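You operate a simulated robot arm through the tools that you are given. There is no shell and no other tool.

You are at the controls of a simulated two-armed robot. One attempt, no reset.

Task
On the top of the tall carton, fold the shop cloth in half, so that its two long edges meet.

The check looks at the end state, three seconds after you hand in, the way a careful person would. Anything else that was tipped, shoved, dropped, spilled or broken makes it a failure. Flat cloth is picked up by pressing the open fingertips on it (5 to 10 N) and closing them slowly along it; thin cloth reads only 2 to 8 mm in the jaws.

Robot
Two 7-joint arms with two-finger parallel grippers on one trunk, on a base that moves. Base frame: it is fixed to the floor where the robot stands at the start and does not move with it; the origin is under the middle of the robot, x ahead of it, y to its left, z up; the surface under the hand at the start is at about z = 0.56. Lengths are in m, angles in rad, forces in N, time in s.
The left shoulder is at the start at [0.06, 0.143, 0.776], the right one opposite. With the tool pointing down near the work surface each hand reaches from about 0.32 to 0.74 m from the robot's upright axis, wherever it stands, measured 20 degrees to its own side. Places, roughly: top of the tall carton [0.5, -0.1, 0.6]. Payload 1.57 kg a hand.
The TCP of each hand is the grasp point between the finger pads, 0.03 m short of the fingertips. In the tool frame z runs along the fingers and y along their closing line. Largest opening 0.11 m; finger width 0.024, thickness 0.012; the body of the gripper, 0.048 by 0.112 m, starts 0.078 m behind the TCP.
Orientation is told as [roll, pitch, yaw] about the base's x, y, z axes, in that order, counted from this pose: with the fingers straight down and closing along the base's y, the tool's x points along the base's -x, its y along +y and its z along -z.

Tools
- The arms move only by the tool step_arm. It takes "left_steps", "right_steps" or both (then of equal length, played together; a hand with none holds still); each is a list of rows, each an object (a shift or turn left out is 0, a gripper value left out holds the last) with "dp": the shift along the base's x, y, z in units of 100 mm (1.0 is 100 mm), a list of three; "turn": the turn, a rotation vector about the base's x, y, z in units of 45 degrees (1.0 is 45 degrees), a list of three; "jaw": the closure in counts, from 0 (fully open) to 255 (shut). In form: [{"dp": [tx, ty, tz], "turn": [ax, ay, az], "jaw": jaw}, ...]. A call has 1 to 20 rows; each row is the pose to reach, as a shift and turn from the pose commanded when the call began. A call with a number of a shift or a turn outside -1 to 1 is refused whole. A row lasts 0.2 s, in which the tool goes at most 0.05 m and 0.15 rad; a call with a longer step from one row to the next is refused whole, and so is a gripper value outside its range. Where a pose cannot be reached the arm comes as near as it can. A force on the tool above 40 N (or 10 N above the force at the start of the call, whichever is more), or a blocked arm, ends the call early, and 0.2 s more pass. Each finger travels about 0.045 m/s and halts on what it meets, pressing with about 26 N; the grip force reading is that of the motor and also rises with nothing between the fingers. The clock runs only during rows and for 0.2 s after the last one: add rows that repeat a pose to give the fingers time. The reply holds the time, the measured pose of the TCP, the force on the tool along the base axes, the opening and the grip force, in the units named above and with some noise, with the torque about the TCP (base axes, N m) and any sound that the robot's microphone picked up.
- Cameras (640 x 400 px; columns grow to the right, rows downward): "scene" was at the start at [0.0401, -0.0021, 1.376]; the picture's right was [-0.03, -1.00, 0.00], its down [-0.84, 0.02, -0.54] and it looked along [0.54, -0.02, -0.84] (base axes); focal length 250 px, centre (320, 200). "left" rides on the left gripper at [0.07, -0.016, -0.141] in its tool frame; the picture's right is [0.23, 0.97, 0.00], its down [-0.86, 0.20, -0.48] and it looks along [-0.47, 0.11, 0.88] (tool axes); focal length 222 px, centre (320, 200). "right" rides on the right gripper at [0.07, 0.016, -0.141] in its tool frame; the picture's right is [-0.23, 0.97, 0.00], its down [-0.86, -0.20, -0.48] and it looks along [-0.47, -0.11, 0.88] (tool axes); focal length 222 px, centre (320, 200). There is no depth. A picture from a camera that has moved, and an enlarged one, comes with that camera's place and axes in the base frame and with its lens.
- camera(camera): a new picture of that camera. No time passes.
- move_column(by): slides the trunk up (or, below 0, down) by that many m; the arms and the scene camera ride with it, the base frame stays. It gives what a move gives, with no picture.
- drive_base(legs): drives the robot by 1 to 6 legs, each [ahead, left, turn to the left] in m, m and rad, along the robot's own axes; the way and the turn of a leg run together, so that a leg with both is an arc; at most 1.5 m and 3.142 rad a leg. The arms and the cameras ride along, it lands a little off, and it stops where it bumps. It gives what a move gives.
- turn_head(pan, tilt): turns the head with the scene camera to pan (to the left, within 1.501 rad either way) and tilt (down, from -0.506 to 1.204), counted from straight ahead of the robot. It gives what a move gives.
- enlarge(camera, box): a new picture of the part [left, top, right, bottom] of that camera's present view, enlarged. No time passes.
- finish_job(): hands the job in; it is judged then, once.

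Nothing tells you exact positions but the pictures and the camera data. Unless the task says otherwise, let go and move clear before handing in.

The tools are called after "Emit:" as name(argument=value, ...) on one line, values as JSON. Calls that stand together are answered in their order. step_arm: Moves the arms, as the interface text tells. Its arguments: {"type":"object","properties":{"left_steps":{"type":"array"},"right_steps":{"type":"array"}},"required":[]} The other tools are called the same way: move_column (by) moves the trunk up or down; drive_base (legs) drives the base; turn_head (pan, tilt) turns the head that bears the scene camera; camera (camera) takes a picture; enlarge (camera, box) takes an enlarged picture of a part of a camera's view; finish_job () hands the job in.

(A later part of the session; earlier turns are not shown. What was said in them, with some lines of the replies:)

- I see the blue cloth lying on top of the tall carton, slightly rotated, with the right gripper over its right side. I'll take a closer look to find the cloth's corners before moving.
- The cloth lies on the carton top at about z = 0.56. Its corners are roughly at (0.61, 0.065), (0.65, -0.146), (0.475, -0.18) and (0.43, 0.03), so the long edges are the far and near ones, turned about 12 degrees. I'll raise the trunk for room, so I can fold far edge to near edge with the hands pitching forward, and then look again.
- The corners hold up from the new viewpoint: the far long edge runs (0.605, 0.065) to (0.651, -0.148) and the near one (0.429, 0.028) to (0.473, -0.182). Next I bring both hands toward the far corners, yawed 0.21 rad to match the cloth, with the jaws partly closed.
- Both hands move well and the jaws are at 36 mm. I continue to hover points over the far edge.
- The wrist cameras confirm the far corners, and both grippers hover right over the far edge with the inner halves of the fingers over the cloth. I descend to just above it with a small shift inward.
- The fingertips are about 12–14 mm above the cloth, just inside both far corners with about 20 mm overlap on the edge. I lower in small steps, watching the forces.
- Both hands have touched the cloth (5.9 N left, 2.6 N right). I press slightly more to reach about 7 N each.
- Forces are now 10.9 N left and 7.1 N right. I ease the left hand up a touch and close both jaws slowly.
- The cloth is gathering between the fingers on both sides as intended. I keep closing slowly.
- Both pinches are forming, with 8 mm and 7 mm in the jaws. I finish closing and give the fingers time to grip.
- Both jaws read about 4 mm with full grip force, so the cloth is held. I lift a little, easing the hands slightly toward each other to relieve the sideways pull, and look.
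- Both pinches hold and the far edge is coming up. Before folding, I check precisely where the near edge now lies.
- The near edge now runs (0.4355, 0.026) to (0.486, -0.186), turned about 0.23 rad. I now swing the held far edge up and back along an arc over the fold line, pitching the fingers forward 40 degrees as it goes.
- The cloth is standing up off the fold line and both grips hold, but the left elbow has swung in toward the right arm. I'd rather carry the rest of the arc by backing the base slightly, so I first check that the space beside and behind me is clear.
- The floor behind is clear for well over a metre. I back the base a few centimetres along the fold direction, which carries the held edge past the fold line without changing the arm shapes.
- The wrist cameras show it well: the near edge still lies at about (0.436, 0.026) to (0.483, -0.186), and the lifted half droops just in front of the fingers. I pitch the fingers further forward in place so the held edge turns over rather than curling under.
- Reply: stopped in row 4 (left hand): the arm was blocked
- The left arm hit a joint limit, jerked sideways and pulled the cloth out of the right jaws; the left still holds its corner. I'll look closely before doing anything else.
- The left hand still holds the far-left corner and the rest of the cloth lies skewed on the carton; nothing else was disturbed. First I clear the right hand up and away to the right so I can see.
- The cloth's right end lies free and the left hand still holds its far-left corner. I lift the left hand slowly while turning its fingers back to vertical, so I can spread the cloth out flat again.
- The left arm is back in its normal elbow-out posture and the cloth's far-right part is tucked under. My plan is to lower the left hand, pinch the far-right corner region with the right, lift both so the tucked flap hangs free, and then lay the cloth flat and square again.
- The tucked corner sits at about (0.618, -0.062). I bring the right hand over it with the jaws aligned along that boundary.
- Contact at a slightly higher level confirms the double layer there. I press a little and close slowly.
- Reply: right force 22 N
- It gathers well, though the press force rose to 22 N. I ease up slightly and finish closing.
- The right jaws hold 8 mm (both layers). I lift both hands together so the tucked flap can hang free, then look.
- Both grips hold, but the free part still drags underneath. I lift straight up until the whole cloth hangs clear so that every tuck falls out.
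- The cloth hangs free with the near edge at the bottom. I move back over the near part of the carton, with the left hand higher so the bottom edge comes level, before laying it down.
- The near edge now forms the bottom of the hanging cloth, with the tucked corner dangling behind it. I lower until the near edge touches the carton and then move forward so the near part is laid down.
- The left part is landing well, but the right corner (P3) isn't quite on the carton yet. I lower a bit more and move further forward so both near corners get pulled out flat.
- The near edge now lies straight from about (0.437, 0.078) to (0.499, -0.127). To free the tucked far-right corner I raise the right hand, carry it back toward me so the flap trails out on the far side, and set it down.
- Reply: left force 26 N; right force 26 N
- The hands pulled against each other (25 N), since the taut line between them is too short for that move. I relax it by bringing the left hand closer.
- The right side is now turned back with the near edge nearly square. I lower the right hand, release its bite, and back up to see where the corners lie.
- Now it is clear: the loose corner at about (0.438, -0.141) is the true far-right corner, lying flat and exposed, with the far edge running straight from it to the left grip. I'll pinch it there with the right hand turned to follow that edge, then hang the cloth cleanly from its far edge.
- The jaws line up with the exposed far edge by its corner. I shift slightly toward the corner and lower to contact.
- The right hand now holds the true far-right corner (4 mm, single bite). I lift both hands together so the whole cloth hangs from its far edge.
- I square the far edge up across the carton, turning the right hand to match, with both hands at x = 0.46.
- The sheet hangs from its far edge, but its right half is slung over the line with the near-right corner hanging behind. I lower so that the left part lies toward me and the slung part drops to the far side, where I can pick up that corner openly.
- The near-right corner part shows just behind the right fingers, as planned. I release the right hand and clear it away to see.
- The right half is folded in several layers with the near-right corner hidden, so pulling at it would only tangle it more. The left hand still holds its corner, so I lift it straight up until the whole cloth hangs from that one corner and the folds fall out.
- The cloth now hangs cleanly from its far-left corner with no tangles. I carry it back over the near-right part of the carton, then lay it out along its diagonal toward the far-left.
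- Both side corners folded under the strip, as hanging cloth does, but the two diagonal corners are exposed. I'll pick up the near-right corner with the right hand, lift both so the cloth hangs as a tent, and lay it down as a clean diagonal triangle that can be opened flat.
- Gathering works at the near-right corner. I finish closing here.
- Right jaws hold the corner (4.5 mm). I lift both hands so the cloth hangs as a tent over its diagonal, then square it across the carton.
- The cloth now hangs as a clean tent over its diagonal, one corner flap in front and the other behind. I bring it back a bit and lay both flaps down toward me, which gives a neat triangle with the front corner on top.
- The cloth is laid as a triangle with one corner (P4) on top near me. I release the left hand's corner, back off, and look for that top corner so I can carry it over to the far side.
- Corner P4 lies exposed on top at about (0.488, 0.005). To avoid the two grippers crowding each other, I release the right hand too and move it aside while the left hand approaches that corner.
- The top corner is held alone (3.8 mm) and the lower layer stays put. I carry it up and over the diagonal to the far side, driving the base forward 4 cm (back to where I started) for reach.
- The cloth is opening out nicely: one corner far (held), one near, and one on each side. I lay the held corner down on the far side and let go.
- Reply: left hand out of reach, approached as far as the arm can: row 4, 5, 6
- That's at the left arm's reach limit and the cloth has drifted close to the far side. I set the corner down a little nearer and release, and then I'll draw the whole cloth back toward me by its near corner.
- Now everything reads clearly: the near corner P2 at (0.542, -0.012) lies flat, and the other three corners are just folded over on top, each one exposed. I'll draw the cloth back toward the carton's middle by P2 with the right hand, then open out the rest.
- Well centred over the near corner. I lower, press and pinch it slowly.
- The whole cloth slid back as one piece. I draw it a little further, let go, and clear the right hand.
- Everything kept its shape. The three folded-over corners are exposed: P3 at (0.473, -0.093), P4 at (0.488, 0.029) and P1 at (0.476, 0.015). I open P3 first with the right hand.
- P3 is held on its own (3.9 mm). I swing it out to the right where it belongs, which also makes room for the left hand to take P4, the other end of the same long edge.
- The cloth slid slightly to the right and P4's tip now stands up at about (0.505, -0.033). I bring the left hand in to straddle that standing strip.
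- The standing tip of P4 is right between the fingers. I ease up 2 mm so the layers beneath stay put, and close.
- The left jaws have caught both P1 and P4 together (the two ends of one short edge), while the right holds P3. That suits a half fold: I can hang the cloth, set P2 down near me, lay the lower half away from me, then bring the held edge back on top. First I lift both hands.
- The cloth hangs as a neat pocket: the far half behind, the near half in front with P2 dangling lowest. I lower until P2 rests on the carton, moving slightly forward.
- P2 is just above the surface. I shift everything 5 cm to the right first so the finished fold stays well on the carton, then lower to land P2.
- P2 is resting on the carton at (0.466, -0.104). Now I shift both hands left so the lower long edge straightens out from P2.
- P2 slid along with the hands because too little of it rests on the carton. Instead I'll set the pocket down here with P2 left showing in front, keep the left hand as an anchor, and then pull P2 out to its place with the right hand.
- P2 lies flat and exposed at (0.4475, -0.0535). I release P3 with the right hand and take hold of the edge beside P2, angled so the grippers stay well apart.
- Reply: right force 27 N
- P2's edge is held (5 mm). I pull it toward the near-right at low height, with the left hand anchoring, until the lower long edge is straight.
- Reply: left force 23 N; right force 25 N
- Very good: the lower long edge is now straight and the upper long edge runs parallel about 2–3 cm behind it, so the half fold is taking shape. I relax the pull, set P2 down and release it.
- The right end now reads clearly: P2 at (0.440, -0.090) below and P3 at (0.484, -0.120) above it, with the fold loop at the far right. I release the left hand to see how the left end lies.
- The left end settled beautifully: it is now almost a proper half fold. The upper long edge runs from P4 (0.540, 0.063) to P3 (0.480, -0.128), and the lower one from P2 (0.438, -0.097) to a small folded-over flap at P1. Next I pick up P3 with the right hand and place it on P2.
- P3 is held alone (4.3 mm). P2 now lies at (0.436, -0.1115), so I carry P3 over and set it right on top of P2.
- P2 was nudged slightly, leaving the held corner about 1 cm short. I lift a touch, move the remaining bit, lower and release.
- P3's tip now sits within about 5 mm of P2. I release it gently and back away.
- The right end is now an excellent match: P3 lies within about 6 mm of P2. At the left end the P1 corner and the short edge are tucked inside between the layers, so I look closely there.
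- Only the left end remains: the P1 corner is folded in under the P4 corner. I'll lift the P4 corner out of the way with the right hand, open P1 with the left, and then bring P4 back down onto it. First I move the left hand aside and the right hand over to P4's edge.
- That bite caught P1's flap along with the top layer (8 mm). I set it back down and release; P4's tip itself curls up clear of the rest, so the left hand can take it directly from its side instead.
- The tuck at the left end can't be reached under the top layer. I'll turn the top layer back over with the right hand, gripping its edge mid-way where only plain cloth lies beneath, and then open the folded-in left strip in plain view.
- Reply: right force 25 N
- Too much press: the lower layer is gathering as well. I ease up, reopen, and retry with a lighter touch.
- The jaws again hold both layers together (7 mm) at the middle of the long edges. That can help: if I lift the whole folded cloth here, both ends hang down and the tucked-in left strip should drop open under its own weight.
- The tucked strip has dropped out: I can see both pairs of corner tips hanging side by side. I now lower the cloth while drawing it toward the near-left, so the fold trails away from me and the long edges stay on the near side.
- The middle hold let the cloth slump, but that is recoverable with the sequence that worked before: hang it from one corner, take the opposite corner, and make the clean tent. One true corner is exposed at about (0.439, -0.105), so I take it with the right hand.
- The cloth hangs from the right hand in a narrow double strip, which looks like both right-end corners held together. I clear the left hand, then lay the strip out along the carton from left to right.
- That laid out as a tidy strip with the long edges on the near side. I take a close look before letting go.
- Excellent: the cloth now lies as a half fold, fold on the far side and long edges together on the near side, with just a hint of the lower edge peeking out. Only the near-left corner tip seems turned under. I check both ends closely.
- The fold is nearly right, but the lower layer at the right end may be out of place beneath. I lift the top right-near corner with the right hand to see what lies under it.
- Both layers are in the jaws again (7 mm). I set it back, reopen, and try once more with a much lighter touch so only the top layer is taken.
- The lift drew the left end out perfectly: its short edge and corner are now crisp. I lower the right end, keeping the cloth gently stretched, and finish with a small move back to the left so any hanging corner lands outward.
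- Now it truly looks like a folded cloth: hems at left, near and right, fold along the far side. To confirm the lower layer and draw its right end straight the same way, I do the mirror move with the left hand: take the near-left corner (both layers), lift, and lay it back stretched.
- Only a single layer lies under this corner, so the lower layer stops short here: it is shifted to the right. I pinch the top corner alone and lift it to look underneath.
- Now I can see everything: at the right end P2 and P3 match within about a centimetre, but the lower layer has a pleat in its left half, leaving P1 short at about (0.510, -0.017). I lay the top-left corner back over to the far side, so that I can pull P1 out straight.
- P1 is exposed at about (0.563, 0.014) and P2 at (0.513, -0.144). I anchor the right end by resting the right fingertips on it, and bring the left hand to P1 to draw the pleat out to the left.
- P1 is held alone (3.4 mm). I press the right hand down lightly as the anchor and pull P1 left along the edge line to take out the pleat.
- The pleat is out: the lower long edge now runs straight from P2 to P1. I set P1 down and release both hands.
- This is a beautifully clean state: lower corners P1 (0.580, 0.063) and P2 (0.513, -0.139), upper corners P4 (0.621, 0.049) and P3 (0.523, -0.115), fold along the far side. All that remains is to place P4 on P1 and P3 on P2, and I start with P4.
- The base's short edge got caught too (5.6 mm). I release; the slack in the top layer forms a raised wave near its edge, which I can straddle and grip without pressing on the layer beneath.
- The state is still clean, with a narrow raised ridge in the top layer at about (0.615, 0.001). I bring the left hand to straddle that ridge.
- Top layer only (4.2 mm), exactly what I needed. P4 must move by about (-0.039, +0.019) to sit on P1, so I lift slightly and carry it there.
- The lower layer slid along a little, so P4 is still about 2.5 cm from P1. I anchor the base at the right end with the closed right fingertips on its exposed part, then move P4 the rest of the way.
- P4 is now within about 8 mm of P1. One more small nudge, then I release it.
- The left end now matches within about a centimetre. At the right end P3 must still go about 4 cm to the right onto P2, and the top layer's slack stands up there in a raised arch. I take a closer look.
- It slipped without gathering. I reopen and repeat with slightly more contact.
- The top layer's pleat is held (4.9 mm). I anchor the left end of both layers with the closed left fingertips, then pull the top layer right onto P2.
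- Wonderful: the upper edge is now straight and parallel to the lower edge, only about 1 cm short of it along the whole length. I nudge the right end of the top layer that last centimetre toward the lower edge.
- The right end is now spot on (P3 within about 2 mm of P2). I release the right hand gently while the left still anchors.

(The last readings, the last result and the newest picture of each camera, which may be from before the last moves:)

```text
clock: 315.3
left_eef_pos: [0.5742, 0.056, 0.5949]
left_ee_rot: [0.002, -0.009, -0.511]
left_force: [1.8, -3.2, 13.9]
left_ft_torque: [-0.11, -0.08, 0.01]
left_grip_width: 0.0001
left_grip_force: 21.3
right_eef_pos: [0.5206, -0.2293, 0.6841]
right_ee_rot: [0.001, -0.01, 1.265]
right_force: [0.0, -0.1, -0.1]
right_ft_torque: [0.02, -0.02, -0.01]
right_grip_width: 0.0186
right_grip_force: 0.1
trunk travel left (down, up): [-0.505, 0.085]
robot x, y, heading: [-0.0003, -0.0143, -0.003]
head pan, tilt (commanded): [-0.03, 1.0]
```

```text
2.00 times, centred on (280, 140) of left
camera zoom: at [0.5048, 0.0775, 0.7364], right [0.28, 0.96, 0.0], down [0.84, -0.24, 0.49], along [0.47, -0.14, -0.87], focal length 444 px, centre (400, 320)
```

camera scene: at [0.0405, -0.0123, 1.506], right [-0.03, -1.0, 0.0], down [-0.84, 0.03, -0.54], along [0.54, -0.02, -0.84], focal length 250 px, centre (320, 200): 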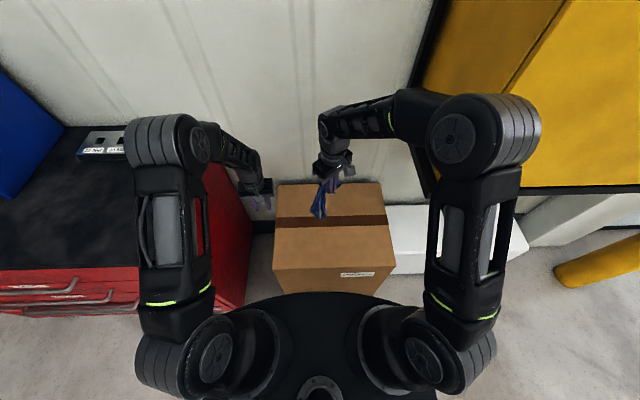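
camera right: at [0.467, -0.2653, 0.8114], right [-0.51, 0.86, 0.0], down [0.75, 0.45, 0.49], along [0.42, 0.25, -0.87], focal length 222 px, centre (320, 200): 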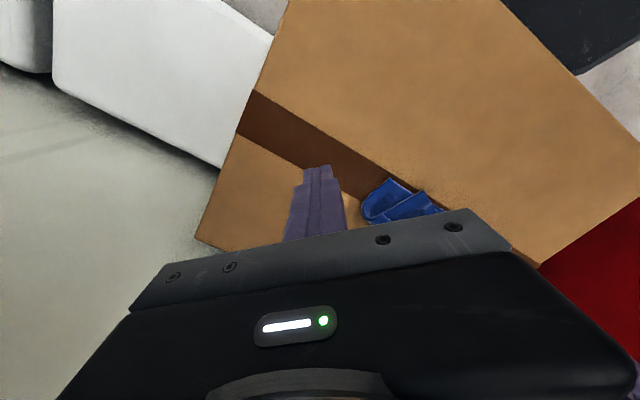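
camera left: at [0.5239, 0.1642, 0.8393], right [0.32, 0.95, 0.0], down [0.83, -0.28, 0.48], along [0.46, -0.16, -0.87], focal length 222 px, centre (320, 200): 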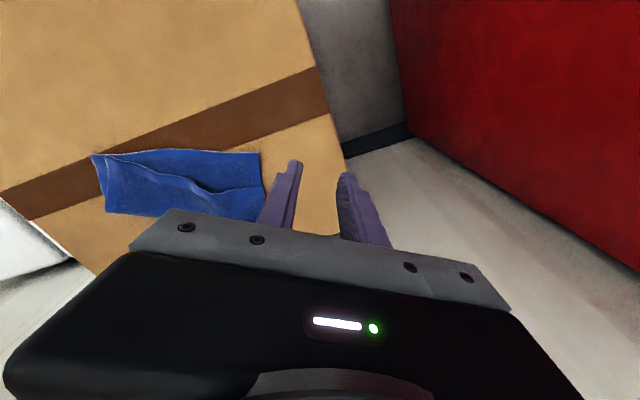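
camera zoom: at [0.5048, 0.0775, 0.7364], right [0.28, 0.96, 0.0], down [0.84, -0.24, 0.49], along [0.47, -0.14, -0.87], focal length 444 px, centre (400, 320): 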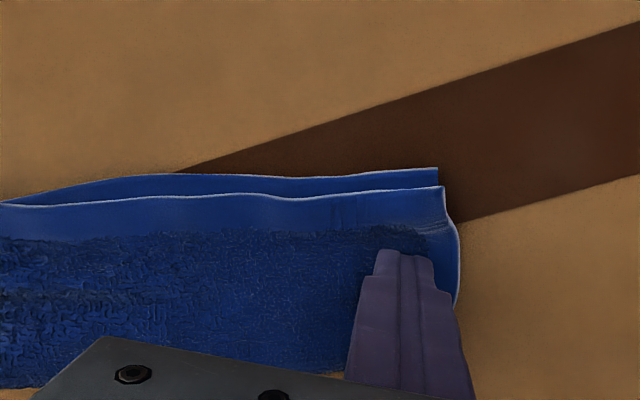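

Now the two long edges lie together: about 6 mm apart at the left, nearly coincident at the right. I lift the left hand straight up slowly and clear it.

Emit:
step_arm(left_steps=[{"dp": [0, -0.02, 0.02]}, {"dp": [0, -0.02, 0.04]}, {"dp": [0, -0.02, 0.08]}, {"dp": [0, -0.02, 0.15]}, {"dp": [0, -0.02, 0.3]}, {"dp": [0, -0.02, 0.5]}, {"dp": [0, 0.2, 0.7]}, {"dp": [0, 0.5, 0.9]}, {"dp": [0, 0.8, 1.0]}, {"dp": [0, 1.0, 1.0]}])

Emit:
enlarge(camera="scene", box=[290, 195, 354, 240])

Emit:
enlarge(camera="scene", box=[296, 210, 328, 232])

Emit:
enlarge(camera="scene", box=[324, 210, 356, 232])

Emit:
enlarge(camera="left", box=[60, 80, 320, 220])

```text
clock: 317.5
left_eef_pos: [0.5744, 0.1539, 0.6926]
left_ee_rot: [0.001, -0.008, -0.513]
left_force: [-0.2, 0.0, -0.5]
left_ft_torque: [0.01, -0.03, 0.02]
left_grip_width: 0.0
left_grip_force: 21.4
right_eef_pos: [0.521, -0.228, 0.6834]
right_ee_rot: [-0.001, -0.01, 1.266]
right_force: [-0.8, -0.3, -0.3]
right_ft_torque: [-0.02, -0.01, -0.01]
right_grip_width: 0.0187
right_grip_force: 0.1
trunk travel left (down, up): [-0.505, 0.085]
robot x, y, heading: [-0.002, -0.0109, -0.005]
head pan, tilt (commanded): [-0.03, 1.0]
```

```text
8.89 times, centred on (322, 218) of scene
camera zoom: at [0.0406, -0.0121, 1.506], right [-0.03, -1.0, 0.0], down [-0.84, 0.03, -0.54], along [0.54, -0.02, -0.84], focal length 2225 px, centre (302, 44)
```

zoom: 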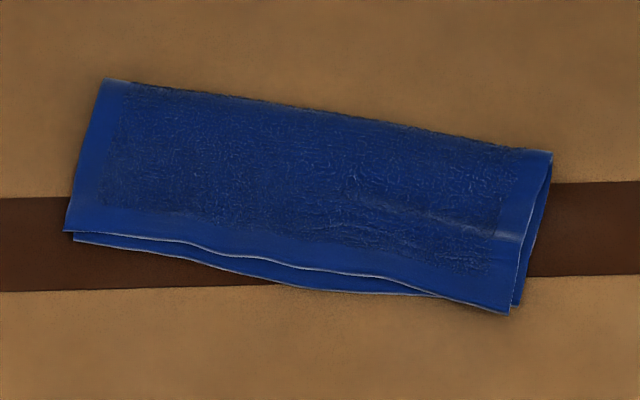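

```text
16.00 times, centred on (312, 221) of scene
camera zoom: at [0.0406, -0.0121, 1.506], right [-0.03, -1.0, 0.0], down [-0.84, 0.03, -0.54], along [0.54, -0.02, -0.84], focal length 4005 px, centre (448, -136)
```

zoom: 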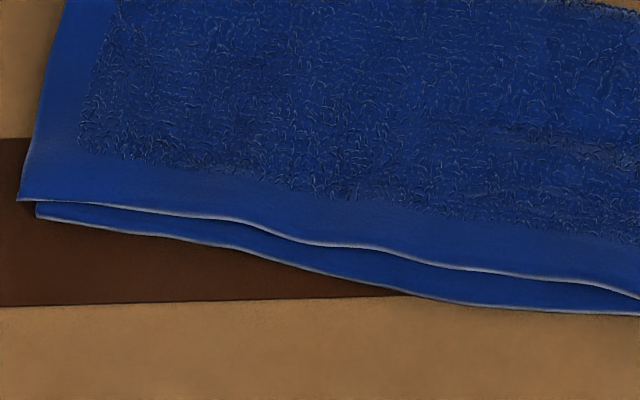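

```text
16.00 times, centred on (340, 221) of scene
camera zoom: at [0.0406, -0.0121, 1.506], right [-0.03, -1.0, 0.0], down [-0.84, 0.03, -0.54], along [0.54, -0.02, -0.84], focal length 4005 px, centre (0, -136)
```

zoom: 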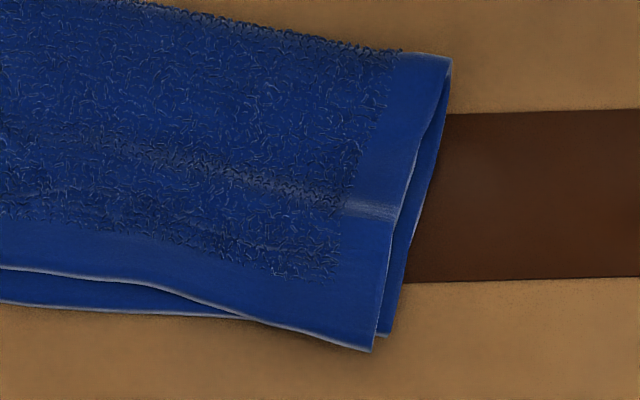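

```text
2.46 times, centred on (190, 150) of left
camera zoom: at [0.5056, 0.1762, 0.8339], right [0.28, 0.96, 0.0], down [0.84, -0.24, 0.49], along [0.47, -0.14, -0.87], focal length 547 px, centre (640, 323)
```

zoom: 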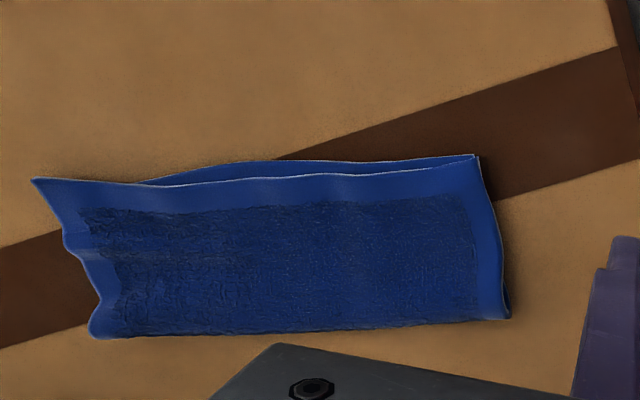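

The fold is done cleanly: edge gaps of about 4 mm at the left, 1 cm in the middle and 5 mm at the right, with hems and corners lying flat. I retreat both arms and check the whole scene for anything disturbed.

Emit:
step_arm(left_steps=[{"dp": [-0.1, 0.05, 0.2]}, {"dp": [-0.2, 0.1, 0.4]}, {"dp": [-0.3, 0.15, 0.6]}, {"dp": [-0.4, 0.2, 0.8]}, {"dp": [-0.5, 0.25, 1.0]}], right_steps=[{"dp": [-0.1, -0.05, 0.2]}, {"dp": [-0.2, -0.08, 0.4]}, {"dp": [-0.3, -0.1, 0.6]}, {"dp": [-0.4, -0.12, 0.8]}, {"dp": [-0.5, -0.15, 1.0]}])

Emit:
camera(camera="scene")

Emit:
enlarge(camera="scene", box=[240, 150, 440, 290])

Emit:
enlarge(camera="scene", box=[290, 195, 354, 240])

```text
clock: 318.5
left_eef_pos: [0.5373, 0.1735, 0.7701]
left_ee_rot: [0.0, -0.008, -0.514]
left_force: [0.0, 0.4, 0.3]
left_ft_torque: [-0.02, -0.02, 0.03]
left_grip_width: 0.0001
left_grip_force: 21.3
right_eef_pos: [0.4826, -0.2333, 0.7545]
right_ee_rot: [0.002, -0.015, 1.273]
right_force: [0.4, 1.2, -3.3]
right_ft_torque: [-0.06, -0.03, 0.04]
right_grip_width: 0.0187
right_grip_force: 0.1
trunk travel left (down, up): [-0.505, 0.085]
robot x, y, heading: [0.0019, -0.0109, -0.002]
head pan, tilt (commanded): [-0.03, 1.0]
stopped in row 5 (right hand): the force on the tool passed its limit at 51 N (the readings are from after the stop); the commanded pose is now the measured one
```

```text
taken
camera scene: at [0.0405, -0.0119, 1.5059], right [-0.03, -1.0, 0.0], down [-0.84, 0.03, -0.54], along [0.54, -0.02, -0.84], focal length 250 px, centre (320, 200)
```

scene: 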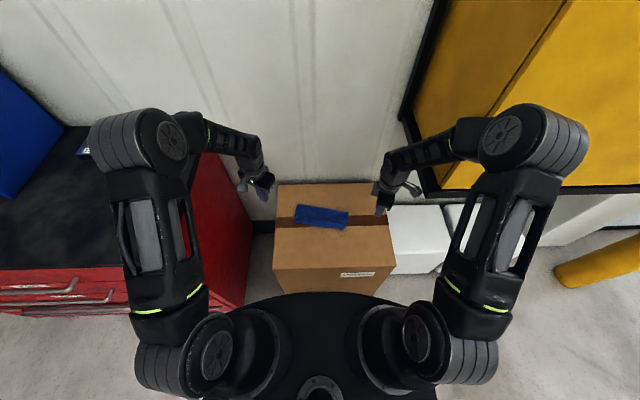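

```text
2.86 times, centred on (340, 220) of scene
camera zoom: at [0.0405, -0.0119, 1.5059], right [-0.03, -1.0, 0.0], down [-0.84, 0.03, -0.54], along [0.54, -0.02, -0.84], focal length 715 px, centre (263, 143)
```

zoom: 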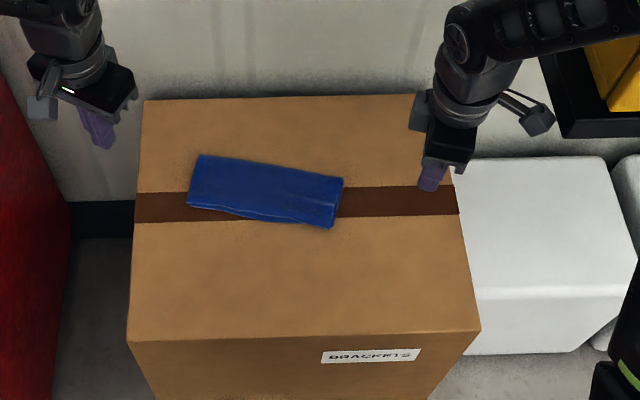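

```text
8.89 times, centred on (322, 218) of scene
camera zoom: at [0.0405, -0.0119, 1.5059], right [-0.03, -1.0, 0.0], down [-0.84, 0.03, -0.54], along [0.54, -0.02, -0.84], focal length 2225 px, centre (302, 44)
```

zoom: 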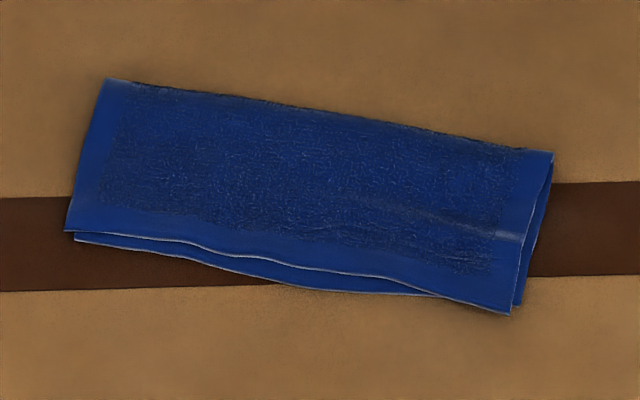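

The carton stands exactly where it was and the cloth lies neatly folded. On the way up the right hand brushed the fixed cabinet shelf, so I ease it back away from there and check again.

Emit:
step_arm(right_steps=[{"dp": [0, 0.06, -0.05]}, {"dp": [-0.1, 0.15, -0.08]}, {"dp": [-0.25, 0.2, -0.08]}, {"dp": [-0.4, 0.2, -0.05]}, {"dp": [-0.5, 0.2, 0.0]}])

Emit:
camera(camera="scene")

Emit:
camera(camera="right")

Emit:
enlarge(camera="scene", box=[290, 195, 354, 240])

```text
clock: 319.7
left_eef_pos: [0.5374, 0.1727, 0.7691]
left_ee_rot: [0.0, -0.01, -0.514]
left_force: [0.6, 1.0, 0.2]
left_ft_torque: [0.04, 0.05, -0.01]
left_grip_width: 0.0
left_grip_force: 21.3
right_eef_pos: [0.4325, -0.2149, 0.7558]
right_ee_rot: [0.0, -0.017, 1.27]
right_force: [0.2, 0.0, 0.1]
right_ft_torque: [-0.01, -0.01, 0.02]
right_grip_width: 0.0187
right_grip_force: 0.0
trunk travel left (down, up): [-0.505, 0.085]
robot x, y, heading: [0.0014, -0.013, -0.004]
head pan, tilt (commanded): [-0.03, 1.0]
```

```text
taken
camera scene: at [0.0403, -0.0122, 1.506], right [-0.03, -1.0, 0.0], down [-0.84, 0.03, -0.54], along [0.54, -0.02, -0.84], focal length 250 px, centre (320, 200)
```

scene: 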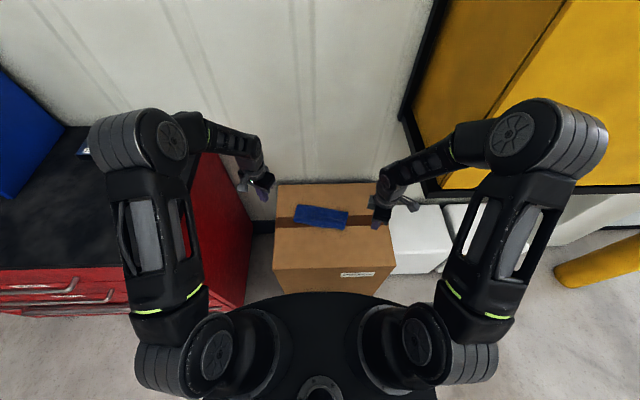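

```text
taken
camera right: at [0.3949, -0.279, 0.8969], right [-0.86, 0.51, 0.0], down [0.44, 0.75, 0.49], along [0.25, 0.43, -0.87], focal length 222 px, centre (320, 200)
```

right: 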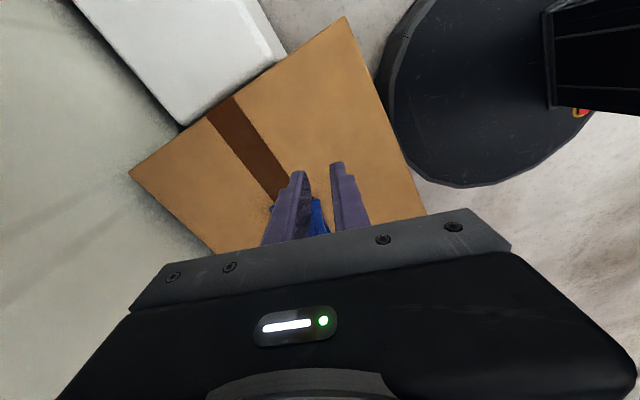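

```text
8.89 times, centred on (322, 218) of scene
camera zoom: at [0.0403, -0.0122, 1.506], right [-0.03, -1.0, 0.0], down [-0.84, 0.03, -0.54], along [0.54, -0.02, -0.84], focal length 2225 px, centre (302, 44)
```

zoom: 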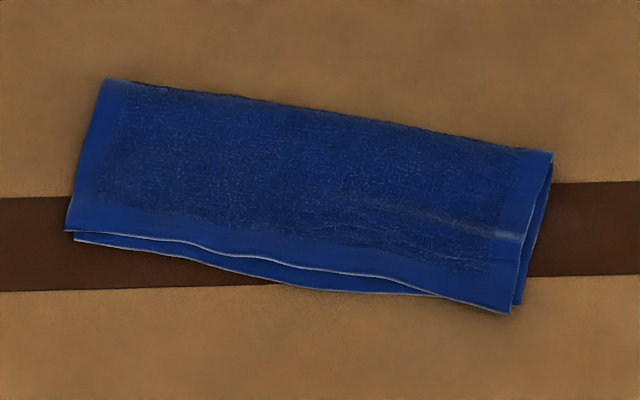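

The cloth lies folded in half on the carton: its two long edges meet to within a few millimetres at the ends and about 1 cm in the middle. Both hands are clear, and the carton, cabinet and boxes show no change, so I hand in the job.

Emit:
finish_job()

```text
The job is handed in.
```

I folded the shop cloth in half on top of the tall carton, with its two long edges meeting, and handed the job in. The hand-in gave no verdict.

- **Edges:** they lie about 4–5 mm apart at both ends and about 1 cm apart in the middle. The corners are flat, with nothing tucked inside.
- **Cloth position:** it ended up a little away from where it started, still well inside the carton top.
- **Surroundings:** the carton is where it stood at the start, and in the last pictures I saw no change to the cabinet or the white boxes.
- **One contact:** while backing away, the right hand hit something, most likely the underside of the yellow cabinet's shelf. The force peaked at 51 N and the move stopped by itself. I eased the hand away, and the cabinet looks unmoved.

The first attempt slipped when the left arm jammed, so I had to straighten the cloth and fold it again several times.
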